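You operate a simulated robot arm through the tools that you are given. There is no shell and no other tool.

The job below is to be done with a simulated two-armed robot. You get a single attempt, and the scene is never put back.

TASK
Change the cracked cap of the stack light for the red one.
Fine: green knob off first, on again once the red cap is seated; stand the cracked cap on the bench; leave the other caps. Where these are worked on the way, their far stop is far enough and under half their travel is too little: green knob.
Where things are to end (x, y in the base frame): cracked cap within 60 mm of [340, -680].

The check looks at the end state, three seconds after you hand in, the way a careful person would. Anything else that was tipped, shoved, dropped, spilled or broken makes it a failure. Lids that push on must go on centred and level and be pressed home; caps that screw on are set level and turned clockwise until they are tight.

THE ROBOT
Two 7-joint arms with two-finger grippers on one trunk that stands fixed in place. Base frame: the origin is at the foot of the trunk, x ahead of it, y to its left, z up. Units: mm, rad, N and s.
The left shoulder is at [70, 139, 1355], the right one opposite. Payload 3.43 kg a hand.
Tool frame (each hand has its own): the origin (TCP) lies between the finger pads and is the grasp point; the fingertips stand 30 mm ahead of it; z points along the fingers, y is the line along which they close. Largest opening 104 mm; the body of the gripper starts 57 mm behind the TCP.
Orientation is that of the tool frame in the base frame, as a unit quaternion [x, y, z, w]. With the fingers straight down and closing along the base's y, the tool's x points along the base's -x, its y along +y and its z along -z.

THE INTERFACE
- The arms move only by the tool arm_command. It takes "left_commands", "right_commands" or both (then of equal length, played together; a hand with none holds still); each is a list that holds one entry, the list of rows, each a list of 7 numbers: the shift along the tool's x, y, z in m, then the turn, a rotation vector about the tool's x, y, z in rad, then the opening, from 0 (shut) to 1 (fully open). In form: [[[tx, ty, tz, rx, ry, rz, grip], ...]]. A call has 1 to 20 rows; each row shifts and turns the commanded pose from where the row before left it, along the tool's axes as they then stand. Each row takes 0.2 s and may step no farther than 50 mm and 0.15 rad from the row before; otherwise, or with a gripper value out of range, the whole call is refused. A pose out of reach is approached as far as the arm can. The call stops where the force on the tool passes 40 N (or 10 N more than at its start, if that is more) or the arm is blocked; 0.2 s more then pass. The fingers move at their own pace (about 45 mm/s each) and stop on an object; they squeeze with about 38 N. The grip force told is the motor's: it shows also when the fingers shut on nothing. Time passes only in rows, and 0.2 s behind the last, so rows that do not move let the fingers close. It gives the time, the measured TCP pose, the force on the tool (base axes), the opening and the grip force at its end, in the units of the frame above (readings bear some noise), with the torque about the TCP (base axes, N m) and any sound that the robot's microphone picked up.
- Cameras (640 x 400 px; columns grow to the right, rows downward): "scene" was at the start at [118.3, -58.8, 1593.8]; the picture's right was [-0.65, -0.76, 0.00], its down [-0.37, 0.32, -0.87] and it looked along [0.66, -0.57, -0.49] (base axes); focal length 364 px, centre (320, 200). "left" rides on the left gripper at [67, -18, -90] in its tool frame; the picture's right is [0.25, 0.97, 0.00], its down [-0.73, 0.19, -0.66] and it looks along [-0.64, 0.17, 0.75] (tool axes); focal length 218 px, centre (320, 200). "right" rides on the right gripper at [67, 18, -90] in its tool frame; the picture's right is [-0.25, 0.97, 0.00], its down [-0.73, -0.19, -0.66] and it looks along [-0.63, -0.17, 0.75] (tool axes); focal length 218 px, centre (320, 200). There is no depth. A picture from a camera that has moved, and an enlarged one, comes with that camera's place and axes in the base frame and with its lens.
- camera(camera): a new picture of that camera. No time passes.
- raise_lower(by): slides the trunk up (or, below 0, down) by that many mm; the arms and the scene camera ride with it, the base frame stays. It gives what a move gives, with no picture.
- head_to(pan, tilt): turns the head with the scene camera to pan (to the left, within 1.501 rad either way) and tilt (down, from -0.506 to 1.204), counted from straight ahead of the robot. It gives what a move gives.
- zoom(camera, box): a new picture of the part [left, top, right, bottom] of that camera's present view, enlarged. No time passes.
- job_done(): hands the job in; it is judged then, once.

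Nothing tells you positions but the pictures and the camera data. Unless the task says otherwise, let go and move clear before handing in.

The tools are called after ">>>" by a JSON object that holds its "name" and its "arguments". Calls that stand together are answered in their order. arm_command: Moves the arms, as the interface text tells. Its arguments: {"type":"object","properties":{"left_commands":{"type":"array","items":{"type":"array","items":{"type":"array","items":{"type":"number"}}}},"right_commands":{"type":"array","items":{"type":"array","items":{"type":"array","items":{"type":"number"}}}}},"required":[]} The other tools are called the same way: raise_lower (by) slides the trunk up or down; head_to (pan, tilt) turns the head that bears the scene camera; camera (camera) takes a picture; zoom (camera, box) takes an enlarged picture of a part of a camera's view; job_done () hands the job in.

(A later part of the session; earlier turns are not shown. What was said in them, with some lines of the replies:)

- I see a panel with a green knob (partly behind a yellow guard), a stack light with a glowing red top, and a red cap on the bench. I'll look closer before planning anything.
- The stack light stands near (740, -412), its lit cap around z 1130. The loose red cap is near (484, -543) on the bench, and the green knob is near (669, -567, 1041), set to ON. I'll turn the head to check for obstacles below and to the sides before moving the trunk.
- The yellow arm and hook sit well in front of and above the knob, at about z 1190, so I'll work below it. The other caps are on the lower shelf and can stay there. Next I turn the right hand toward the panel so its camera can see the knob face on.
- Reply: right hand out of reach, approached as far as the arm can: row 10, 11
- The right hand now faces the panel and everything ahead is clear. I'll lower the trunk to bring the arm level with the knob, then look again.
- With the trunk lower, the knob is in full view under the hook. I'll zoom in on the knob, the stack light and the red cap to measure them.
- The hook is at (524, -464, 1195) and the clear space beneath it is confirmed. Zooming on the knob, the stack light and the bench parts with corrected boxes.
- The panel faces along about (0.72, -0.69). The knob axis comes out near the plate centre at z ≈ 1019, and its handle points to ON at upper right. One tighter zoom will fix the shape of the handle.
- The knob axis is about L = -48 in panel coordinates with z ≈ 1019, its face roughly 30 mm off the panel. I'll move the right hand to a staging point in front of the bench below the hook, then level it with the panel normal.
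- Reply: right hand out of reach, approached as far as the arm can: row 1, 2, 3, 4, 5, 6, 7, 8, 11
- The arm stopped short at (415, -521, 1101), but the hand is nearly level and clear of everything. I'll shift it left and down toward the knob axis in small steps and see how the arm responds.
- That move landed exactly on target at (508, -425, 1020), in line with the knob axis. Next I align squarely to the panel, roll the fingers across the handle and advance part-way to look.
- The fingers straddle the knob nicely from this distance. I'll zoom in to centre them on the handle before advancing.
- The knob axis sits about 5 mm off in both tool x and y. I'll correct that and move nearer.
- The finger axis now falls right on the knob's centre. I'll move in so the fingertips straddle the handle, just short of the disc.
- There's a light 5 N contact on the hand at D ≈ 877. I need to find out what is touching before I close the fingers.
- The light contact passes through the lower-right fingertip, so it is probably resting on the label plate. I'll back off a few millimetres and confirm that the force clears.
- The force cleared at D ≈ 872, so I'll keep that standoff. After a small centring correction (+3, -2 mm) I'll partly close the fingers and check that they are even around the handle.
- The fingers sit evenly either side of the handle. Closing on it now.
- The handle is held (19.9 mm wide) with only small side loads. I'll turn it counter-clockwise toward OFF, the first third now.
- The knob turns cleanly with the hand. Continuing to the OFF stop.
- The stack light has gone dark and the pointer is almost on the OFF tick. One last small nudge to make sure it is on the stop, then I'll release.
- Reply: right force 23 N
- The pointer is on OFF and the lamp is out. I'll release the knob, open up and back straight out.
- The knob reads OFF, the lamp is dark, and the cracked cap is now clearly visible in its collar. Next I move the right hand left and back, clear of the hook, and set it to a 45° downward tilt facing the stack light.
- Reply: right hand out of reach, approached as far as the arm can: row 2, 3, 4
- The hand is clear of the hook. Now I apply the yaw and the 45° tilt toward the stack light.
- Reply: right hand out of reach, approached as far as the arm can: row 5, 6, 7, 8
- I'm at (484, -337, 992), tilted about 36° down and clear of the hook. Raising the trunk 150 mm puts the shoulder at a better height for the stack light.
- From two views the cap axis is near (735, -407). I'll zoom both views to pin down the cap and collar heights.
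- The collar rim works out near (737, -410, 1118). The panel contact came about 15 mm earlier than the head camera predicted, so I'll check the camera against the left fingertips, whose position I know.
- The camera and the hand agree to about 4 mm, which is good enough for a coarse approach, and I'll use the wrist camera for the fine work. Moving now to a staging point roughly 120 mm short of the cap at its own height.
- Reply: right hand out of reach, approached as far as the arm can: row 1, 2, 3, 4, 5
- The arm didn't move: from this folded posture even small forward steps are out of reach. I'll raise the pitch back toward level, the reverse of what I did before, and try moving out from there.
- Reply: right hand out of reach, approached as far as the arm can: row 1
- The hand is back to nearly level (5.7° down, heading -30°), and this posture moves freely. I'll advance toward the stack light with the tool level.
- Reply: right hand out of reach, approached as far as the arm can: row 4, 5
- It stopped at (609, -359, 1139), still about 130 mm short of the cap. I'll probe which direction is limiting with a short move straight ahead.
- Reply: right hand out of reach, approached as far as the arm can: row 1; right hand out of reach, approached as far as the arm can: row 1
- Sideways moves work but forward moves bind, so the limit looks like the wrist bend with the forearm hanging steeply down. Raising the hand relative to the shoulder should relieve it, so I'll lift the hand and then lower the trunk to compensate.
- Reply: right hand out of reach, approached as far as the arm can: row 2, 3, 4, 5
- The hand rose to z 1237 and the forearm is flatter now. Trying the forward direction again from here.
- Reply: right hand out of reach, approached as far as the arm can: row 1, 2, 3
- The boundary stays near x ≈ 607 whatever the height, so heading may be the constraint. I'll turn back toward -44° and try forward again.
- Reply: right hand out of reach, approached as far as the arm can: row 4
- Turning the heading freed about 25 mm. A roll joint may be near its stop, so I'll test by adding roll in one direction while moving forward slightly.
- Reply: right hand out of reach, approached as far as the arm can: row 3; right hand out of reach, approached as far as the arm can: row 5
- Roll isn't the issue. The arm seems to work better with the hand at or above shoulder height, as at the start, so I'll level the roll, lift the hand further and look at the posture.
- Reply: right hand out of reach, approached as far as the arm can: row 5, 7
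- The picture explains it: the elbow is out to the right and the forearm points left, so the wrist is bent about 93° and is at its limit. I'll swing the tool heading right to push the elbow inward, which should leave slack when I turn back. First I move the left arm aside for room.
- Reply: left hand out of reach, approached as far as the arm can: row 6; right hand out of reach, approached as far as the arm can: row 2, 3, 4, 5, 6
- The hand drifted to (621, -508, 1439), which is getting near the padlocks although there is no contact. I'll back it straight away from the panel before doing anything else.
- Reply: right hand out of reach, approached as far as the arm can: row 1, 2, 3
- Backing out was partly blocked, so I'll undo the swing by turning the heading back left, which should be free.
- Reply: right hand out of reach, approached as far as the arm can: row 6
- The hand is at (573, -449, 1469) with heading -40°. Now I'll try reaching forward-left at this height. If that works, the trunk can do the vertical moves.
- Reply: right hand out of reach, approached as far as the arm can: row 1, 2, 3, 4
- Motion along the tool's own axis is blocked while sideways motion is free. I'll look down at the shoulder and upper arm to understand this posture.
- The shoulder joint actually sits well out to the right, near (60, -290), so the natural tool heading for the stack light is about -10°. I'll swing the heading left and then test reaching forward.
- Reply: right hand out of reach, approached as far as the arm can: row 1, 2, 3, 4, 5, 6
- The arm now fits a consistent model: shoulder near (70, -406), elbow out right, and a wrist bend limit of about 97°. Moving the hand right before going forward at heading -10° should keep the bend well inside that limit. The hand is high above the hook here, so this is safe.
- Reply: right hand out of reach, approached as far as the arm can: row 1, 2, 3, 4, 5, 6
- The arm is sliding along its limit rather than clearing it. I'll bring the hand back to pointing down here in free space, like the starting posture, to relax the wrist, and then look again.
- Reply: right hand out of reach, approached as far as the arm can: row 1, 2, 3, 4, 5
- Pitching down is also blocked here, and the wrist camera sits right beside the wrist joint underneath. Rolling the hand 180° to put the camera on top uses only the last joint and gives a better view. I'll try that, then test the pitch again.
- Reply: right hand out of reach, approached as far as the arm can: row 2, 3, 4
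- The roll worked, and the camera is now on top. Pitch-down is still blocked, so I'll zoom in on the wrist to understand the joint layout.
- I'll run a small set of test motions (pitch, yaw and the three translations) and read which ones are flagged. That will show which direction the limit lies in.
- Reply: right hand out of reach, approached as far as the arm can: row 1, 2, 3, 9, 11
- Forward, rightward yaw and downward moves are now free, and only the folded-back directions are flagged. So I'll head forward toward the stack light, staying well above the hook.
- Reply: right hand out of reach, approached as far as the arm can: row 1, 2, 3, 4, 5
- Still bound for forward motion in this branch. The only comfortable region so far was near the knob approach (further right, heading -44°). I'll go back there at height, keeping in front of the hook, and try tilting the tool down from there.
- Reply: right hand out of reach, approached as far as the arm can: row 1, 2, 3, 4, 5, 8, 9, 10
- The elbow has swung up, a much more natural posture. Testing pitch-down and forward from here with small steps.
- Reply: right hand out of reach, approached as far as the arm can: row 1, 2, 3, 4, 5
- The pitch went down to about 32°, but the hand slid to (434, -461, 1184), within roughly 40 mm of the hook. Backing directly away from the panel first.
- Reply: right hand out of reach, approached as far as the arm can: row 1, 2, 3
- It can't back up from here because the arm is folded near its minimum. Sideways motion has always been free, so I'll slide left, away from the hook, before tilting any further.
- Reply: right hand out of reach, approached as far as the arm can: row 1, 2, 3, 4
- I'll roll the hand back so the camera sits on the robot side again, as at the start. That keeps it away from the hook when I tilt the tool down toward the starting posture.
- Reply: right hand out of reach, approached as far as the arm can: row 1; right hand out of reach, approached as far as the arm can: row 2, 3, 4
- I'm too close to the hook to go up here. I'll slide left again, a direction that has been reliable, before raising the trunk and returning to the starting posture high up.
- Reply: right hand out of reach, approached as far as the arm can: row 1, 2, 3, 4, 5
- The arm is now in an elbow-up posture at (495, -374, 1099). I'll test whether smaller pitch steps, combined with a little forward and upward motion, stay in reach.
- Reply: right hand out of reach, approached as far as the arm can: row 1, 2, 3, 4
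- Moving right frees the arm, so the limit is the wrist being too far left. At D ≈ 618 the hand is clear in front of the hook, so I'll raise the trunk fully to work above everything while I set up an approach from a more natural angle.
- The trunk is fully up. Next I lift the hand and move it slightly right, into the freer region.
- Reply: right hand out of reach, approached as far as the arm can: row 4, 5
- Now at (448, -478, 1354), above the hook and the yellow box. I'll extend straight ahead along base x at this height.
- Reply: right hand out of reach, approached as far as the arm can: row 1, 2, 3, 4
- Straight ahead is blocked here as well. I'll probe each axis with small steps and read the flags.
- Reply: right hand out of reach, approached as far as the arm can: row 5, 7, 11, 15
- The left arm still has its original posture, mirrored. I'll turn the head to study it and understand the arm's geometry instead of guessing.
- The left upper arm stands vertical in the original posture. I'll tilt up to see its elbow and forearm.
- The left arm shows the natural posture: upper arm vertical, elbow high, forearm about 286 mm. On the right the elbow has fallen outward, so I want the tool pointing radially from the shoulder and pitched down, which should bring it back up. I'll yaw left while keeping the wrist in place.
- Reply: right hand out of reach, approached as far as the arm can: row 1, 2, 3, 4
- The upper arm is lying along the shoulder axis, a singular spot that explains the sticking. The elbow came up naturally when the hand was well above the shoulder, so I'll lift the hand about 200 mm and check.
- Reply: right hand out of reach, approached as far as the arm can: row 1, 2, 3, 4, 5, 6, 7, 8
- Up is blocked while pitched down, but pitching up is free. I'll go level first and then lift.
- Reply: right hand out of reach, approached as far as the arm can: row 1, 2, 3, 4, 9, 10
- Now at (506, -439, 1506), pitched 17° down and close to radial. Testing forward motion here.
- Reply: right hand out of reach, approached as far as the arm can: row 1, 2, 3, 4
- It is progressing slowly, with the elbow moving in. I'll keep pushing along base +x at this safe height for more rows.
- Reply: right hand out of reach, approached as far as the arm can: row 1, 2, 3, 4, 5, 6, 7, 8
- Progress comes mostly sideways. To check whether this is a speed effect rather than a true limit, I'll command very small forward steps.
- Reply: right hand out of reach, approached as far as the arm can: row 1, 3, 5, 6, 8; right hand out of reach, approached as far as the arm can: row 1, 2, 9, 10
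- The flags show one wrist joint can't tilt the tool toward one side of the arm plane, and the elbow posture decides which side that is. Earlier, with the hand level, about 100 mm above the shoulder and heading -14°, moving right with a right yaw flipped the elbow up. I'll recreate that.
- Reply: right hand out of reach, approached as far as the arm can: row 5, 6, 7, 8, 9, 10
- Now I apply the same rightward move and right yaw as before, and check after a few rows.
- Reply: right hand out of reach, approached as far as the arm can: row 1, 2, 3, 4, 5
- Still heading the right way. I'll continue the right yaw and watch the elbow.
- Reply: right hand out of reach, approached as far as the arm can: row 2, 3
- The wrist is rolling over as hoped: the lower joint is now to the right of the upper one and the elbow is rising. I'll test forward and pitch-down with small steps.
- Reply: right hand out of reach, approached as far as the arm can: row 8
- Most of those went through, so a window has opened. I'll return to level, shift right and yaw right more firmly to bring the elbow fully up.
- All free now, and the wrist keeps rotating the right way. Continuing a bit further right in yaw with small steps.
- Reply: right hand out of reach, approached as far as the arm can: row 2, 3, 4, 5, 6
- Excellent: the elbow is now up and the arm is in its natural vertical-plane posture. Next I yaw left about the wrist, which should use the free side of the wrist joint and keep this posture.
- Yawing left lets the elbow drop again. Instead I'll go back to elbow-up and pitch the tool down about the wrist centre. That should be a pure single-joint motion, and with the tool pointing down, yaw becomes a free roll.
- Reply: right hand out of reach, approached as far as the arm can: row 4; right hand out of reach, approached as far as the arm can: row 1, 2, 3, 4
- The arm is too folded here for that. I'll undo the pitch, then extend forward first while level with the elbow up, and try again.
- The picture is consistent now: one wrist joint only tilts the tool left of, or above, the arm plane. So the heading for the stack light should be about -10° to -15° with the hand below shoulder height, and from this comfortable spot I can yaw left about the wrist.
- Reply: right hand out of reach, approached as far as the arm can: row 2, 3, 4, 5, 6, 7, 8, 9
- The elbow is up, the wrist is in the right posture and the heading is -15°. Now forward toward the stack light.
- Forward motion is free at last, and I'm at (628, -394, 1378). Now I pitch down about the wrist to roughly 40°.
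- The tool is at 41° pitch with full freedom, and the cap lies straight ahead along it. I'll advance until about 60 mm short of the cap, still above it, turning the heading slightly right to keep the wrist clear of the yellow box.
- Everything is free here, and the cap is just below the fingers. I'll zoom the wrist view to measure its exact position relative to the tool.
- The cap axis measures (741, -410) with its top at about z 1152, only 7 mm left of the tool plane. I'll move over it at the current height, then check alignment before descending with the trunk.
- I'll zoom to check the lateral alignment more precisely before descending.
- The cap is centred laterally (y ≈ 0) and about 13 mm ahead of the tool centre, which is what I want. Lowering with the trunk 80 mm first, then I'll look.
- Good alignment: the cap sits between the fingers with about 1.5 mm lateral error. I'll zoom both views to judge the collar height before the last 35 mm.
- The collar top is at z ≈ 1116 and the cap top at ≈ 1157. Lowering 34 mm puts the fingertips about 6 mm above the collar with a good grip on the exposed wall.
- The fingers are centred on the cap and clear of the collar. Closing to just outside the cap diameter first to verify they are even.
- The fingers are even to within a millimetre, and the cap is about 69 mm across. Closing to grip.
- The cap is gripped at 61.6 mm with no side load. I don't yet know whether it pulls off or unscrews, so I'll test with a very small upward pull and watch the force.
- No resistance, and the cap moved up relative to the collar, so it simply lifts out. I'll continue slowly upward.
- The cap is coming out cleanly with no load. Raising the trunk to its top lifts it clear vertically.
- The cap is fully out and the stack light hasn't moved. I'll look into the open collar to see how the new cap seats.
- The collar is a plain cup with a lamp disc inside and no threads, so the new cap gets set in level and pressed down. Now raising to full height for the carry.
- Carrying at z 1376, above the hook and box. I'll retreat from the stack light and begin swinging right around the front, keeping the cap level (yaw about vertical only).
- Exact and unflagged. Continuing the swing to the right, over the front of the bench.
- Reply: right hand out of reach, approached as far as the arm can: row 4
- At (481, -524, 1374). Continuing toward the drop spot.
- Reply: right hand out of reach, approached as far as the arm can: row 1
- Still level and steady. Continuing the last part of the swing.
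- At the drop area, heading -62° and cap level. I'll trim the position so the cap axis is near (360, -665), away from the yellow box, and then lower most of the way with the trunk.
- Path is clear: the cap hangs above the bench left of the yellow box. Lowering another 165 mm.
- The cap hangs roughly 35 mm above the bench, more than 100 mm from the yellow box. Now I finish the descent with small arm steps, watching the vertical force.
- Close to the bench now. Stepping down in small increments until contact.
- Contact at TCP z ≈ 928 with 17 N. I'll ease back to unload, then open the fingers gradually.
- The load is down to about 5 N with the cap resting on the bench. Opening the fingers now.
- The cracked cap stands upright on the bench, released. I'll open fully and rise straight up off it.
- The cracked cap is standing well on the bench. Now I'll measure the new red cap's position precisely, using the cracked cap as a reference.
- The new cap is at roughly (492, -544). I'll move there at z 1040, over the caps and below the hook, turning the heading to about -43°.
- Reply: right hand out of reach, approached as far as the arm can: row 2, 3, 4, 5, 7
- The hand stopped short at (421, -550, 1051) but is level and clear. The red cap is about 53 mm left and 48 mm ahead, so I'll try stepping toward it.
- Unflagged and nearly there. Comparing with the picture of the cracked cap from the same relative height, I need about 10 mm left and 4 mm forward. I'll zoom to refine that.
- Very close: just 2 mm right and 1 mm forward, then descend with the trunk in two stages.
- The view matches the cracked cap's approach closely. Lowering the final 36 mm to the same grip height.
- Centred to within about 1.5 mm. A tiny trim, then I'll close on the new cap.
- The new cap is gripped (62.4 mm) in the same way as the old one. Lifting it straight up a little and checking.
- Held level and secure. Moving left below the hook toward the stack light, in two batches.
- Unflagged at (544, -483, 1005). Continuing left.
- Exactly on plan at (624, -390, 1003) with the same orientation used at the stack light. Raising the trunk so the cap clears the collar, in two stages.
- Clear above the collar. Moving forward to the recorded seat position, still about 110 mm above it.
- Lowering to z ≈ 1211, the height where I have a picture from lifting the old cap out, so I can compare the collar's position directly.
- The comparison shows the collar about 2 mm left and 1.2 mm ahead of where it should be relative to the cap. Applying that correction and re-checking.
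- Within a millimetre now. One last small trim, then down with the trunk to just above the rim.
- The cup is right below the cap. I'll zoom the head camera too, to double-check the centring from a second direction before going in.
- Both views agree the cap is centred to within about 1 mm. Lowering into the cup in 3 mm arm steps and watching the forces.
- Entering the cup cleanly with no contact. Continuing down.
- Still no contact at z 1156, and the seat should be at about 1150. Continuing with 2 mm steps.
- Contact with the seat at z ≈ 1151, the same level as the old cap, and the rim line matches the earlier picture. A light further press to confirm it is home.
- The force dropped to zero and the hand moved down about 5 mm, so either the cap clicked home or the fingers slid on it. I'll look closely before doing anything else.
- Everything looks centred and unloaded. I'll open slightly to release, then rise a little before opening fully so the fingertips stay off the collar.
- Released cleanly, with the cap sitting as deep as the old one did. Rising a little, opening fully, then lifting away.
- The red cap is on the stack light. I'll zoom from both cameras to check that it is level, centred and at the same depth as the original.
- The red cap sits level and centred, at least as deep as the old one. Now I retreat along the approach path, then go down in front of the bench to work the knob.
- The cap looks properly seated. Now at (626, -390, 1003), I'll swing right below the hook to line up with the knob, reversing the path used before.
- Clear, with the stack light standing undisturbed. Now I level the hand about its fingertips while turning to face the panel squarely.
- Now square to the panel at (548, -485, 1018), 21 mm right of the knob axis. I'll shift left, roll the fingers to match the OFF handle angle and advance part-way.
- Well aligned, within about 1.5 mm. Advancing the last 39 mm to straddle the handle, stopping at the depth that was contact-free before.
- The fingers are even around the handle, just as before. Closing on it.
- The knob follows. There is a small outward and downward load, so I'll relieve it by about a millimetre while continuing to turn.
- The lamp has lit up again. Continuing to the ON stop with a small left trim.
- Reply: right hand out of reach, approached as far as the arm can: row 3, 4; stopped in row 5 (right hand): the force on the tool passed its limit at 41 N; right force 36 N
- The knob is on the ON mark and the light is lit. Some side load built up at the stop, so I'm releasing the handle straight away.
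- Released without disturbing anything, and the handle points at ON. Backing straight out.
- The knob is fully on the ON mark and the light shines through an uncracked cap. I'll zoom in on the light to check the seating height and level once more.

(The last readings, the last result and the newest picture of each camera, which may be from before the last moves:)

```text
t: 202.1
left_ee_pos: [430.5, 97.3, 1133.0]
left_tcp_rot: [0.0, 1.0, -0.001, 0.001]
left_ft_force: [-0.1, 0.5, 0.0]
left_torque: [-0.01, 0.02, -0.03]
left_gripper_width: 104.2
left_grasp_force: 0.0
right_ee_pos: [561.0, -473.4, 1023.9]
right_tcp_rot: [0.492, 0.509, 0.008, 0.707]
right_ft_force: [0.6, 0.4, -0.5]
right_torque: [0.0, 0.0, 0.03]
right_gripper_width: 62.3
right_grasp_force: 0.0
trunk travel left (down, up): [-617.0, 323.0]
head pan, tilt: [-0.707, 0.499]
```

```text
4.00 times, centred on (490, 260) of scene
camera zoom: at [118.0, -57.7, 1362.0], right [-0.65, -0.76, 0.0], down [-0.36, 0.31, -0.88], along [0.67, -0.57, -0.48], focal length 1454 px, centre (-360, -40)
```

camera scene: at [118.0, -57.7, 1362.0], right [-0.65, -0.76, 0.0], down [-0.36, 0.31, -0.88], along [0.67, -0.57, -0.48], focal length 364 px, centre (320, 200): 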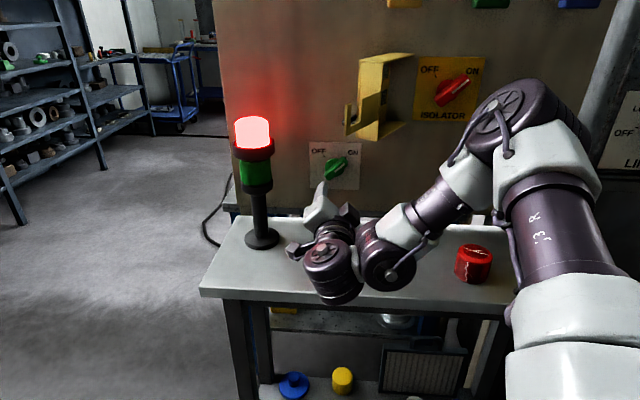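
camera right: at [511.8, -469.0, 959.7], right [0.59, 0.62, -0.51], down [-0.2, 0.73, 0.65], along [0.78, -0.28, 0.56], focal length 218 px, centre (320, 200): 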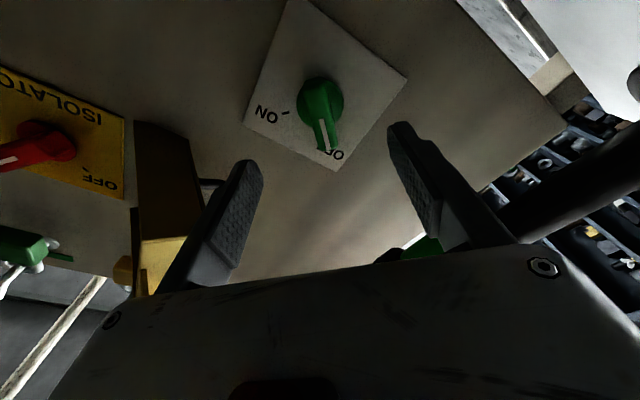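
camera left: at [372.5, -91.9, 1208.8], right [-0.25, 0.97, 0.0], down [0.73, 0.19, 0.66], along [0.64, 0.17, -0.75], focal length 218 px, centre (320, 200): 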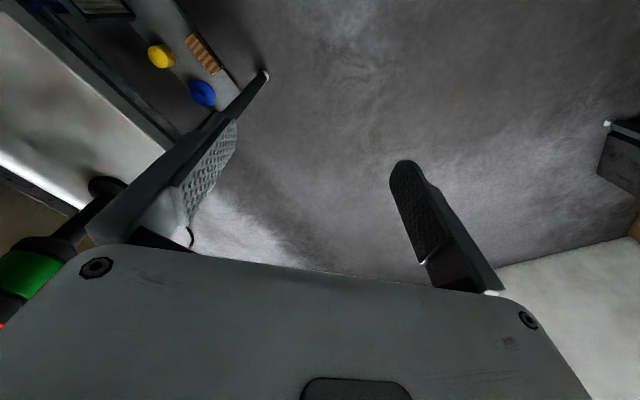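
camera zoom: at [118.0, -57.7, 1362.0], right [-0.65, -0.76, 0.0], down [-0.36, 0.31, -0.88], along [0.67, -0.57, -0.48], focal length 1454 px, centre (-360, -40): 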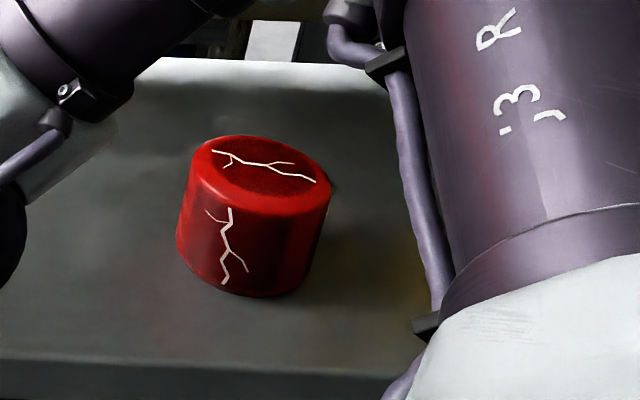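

To judge the seating depth exactly, I'll recreate the head-camera view from the beginning (same height and tilt) and compare it with the original picture.

>>> {"name": "raise_lower", "arguments": {"by": -17}}

>>> {"name": "head_to", "arguments": {"pan": -0.707, "tilt": 0.351}}

>>> {"name": "zoom", "arguments": {"camera": "scene", "box": [228, 160, 278, 250]}}

>>> {"name": "zoom", "arguments": {"camera": "scene", "box": [220, 160, 290, 250]}}

```text
t: 202.7
left_ee_pos: [430.4, 95.4, 1116.2]
left_tcp_rot: [0.001, 1.0, 0.0, -0.001]
left_ft_force: [-0.2, -0.1, 0.1]
left_torque: [-0.02, 0.04, -0.01]
left_gripper_width: 104.0
left_grasp_force: 0.0
right_ee_pos: [560.9, -473.9, 1004.8]
right_tcp_rot: [0.491, 0.51, 0.008, 0.706]
right_ft_force: [0.4, -0.1, -0.3]
right_torque: [0.02, 0.0, -0.03]
right_gripper_width: 62.2
right_grasp_force: 0.1
trunk travel left (down, up): [-600.0, 340.0]
head pan, tilt: [-0.707, 0.499]
```

```text
t: 203.4
left_ee_pos: [430.3, 96.1, 1116.4]
left_tcp_rot: [0.0, 1.0, 0.0, 0.0]
left_ft_force: [-0.9, 0.1, 0.0]
left_torque: [0.0, 0.01, 0.01]
left_gripper_width: 103.9
left_grasp_force: 0.0
right_ee_pos: [561.1, -474.9, 1004.6]
right_tcp_rot: [0.491, 0.51, 0.008, 0.706]
right_ft_force: [-0.3, 0.2, -0.3]
right_torque: [0.0, 0.0, 0.0]
right_gripper_width: 62.6
right_grasp_force: 0.0
trunk travel left (down, up): [-600.0, 340.0]
head pan, tilt: [-0.707, 0.351]
```

```text
4.44 times, centred on (253, 205) of scene
camera zoom: at [120.0, -60.2, 1358.6], right [-0.65, -0.76, 0.0], down [-0.26, 0.22, -0.94], along [0.71, -0.61, -0.34], focal length 1615 px, centre (618, 178)
```

zoom: 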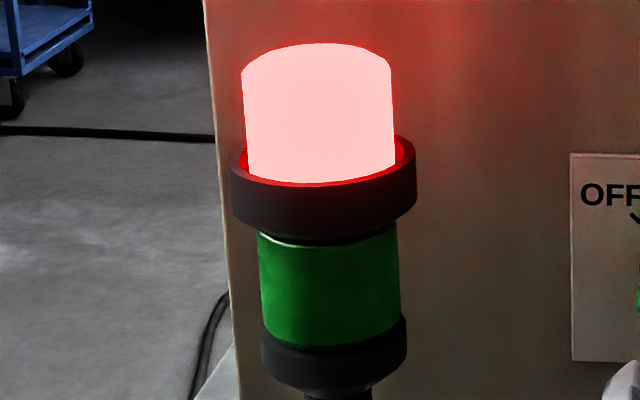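

```text
4.44 times, centred on (255, 205) of scene
camera zoom: at [120.0, -60.2, 1358.6], right [-0.65, -0.76, 0.0], down [-0.26, 0.22, -0.94], along [0.71, -0.61, -0.34], focal length 1615 px, centre (609, 178)
```

zoom: 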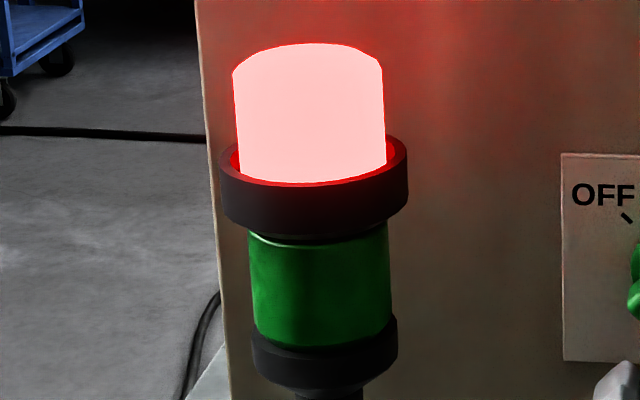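

The view is pixel-for-pixel the same as the original: same cap height, same collar position, no crack. The cap is fully home and the stack light hasn't moved. Now I back the hand clear of the panel.

>>> {"name": "arm_command", "arguments": {"right_commands": [[[0, 0, -0.02, 0, 0, 0, 0.6], [0, 0, -0.02, 0, 0, 0, 0.6], [0, 0, -0.02, 0, 0, 0, 0.6]]]}}

>>> {"name": "head_to", "arguments": {"pan": -0.8, "tilt": 0.6}}

>>> {"name": "camera", "arguments": {"camera": "scene"}}

```text
t: 204.2
left_ee_pos: [430.8, 96.0, 1116.8]
left_tcp_rot: [0.0, 1.0, 0.0, -0.001]
left_ft_force: [0.0, -0.3, 0.0]
left_torque: [0.04, -0.03, 0.0]
left_gripper_width: 104.0
left_grasp_force: 0.1
right_ee_pos: [517.1, -432.8, 1005.4]
right_tcp_rot: [0.491, 0.509, 0.007, 0.707]
right_ft_force: [0.5, 0.6, -0.1]
right_torque: [0.04, 0.0, -0.01]
right_gripper_width: 62.7
right_grasp_force: 0.0
trunk travel left (down, up): [-600.0, 340.0]
head pan, tilt: [-0.707, 0.351]
```

```text
t: 205.0
left_ee_pos: [431.2, 96.0, 1115.9]
left_tcp_rot: [-0.001, 1.0, -0.001, 0.001]
left_ft_force: [0.1, 0.0, 0.7]
left_torque: [0.01, -0.02, -0.03]
left_gripper_width: 104.1
left_grasp_force: 0.0
right_ee_pos: [517.5, -432.4, 1005.1]
right_tcp_rot: [0.492, 0.509, 0.008, 0.706]
right_ft_force: [-0.4, -0.3, 0.1]
right_torque: [-0.02, 0.0, 0.05]
right_gripper_width: 62.4
right_grasp_force: 0.0
trunk travel left (down, up): [-600.0, 340.0]
head pan, tilt: [-0.799, 0.6]
```

```text
taken
camera scene: at [111.0, -63.2, 1335.9], right [-0.72, -0.7, 0.0], down [-0.39, 0.4, -0.83], along [0.58, -0.59, -0.56], focal length 364 px, centre (320, 200)
```

scene: 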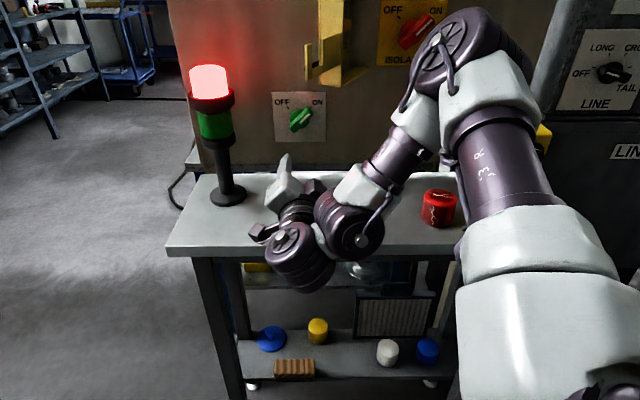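

Final check:
- **Stack light:** lit, with the new red cap seated at the original height.
- **Green knob:** fully on ON.
- **Cracked cap:** standing at about (360, -664), 25 mm from the target.
- **Everything else:** other caps untouched, both hands clear.

Handing in.

>>> {"name": "job_done", "arguments": {}}

```text
The job is handed in.
```

I swapped the cap and handed the job in. The check's result hasn't come back to me.

- **Green knob:** I turned it to its OFF stop before touching the cap, and the lamp went dark. After the new cap was in, I turned it back to the ON stop and the lamp lit. At that last stop the force on the hand reached its 41 N limit and the move halted. I released the knob right away and it stayed on ON.
- **Red cap:** It sits in the collar, level and centred. From the same camera position as at the start, it matches the old cap's height to within a pixel, and the stack light has not shifted. There is no thread or click, so it is held only by sitting in the cup. On the last press the fingers slipped down the cap a few millimetres.
- **Cracked cap:** It stands upright on the bench at about (360, -664), roughly 25 mm from the target.
- **Everything else:** The caps on the lower shelf were not touched. I saw no contact with the yellow hook, the padlocks or the yellow box. In the final view the arm hid most of the yellow box, which looked upright when I last saw it clearly.

Early on, a fingertip rested lightly on the knob's label plate (about 5 N) and I backed off. Getting the right arm to reach the stack light took many trial moves, and one brought the open hand near the padlocks without touching them.
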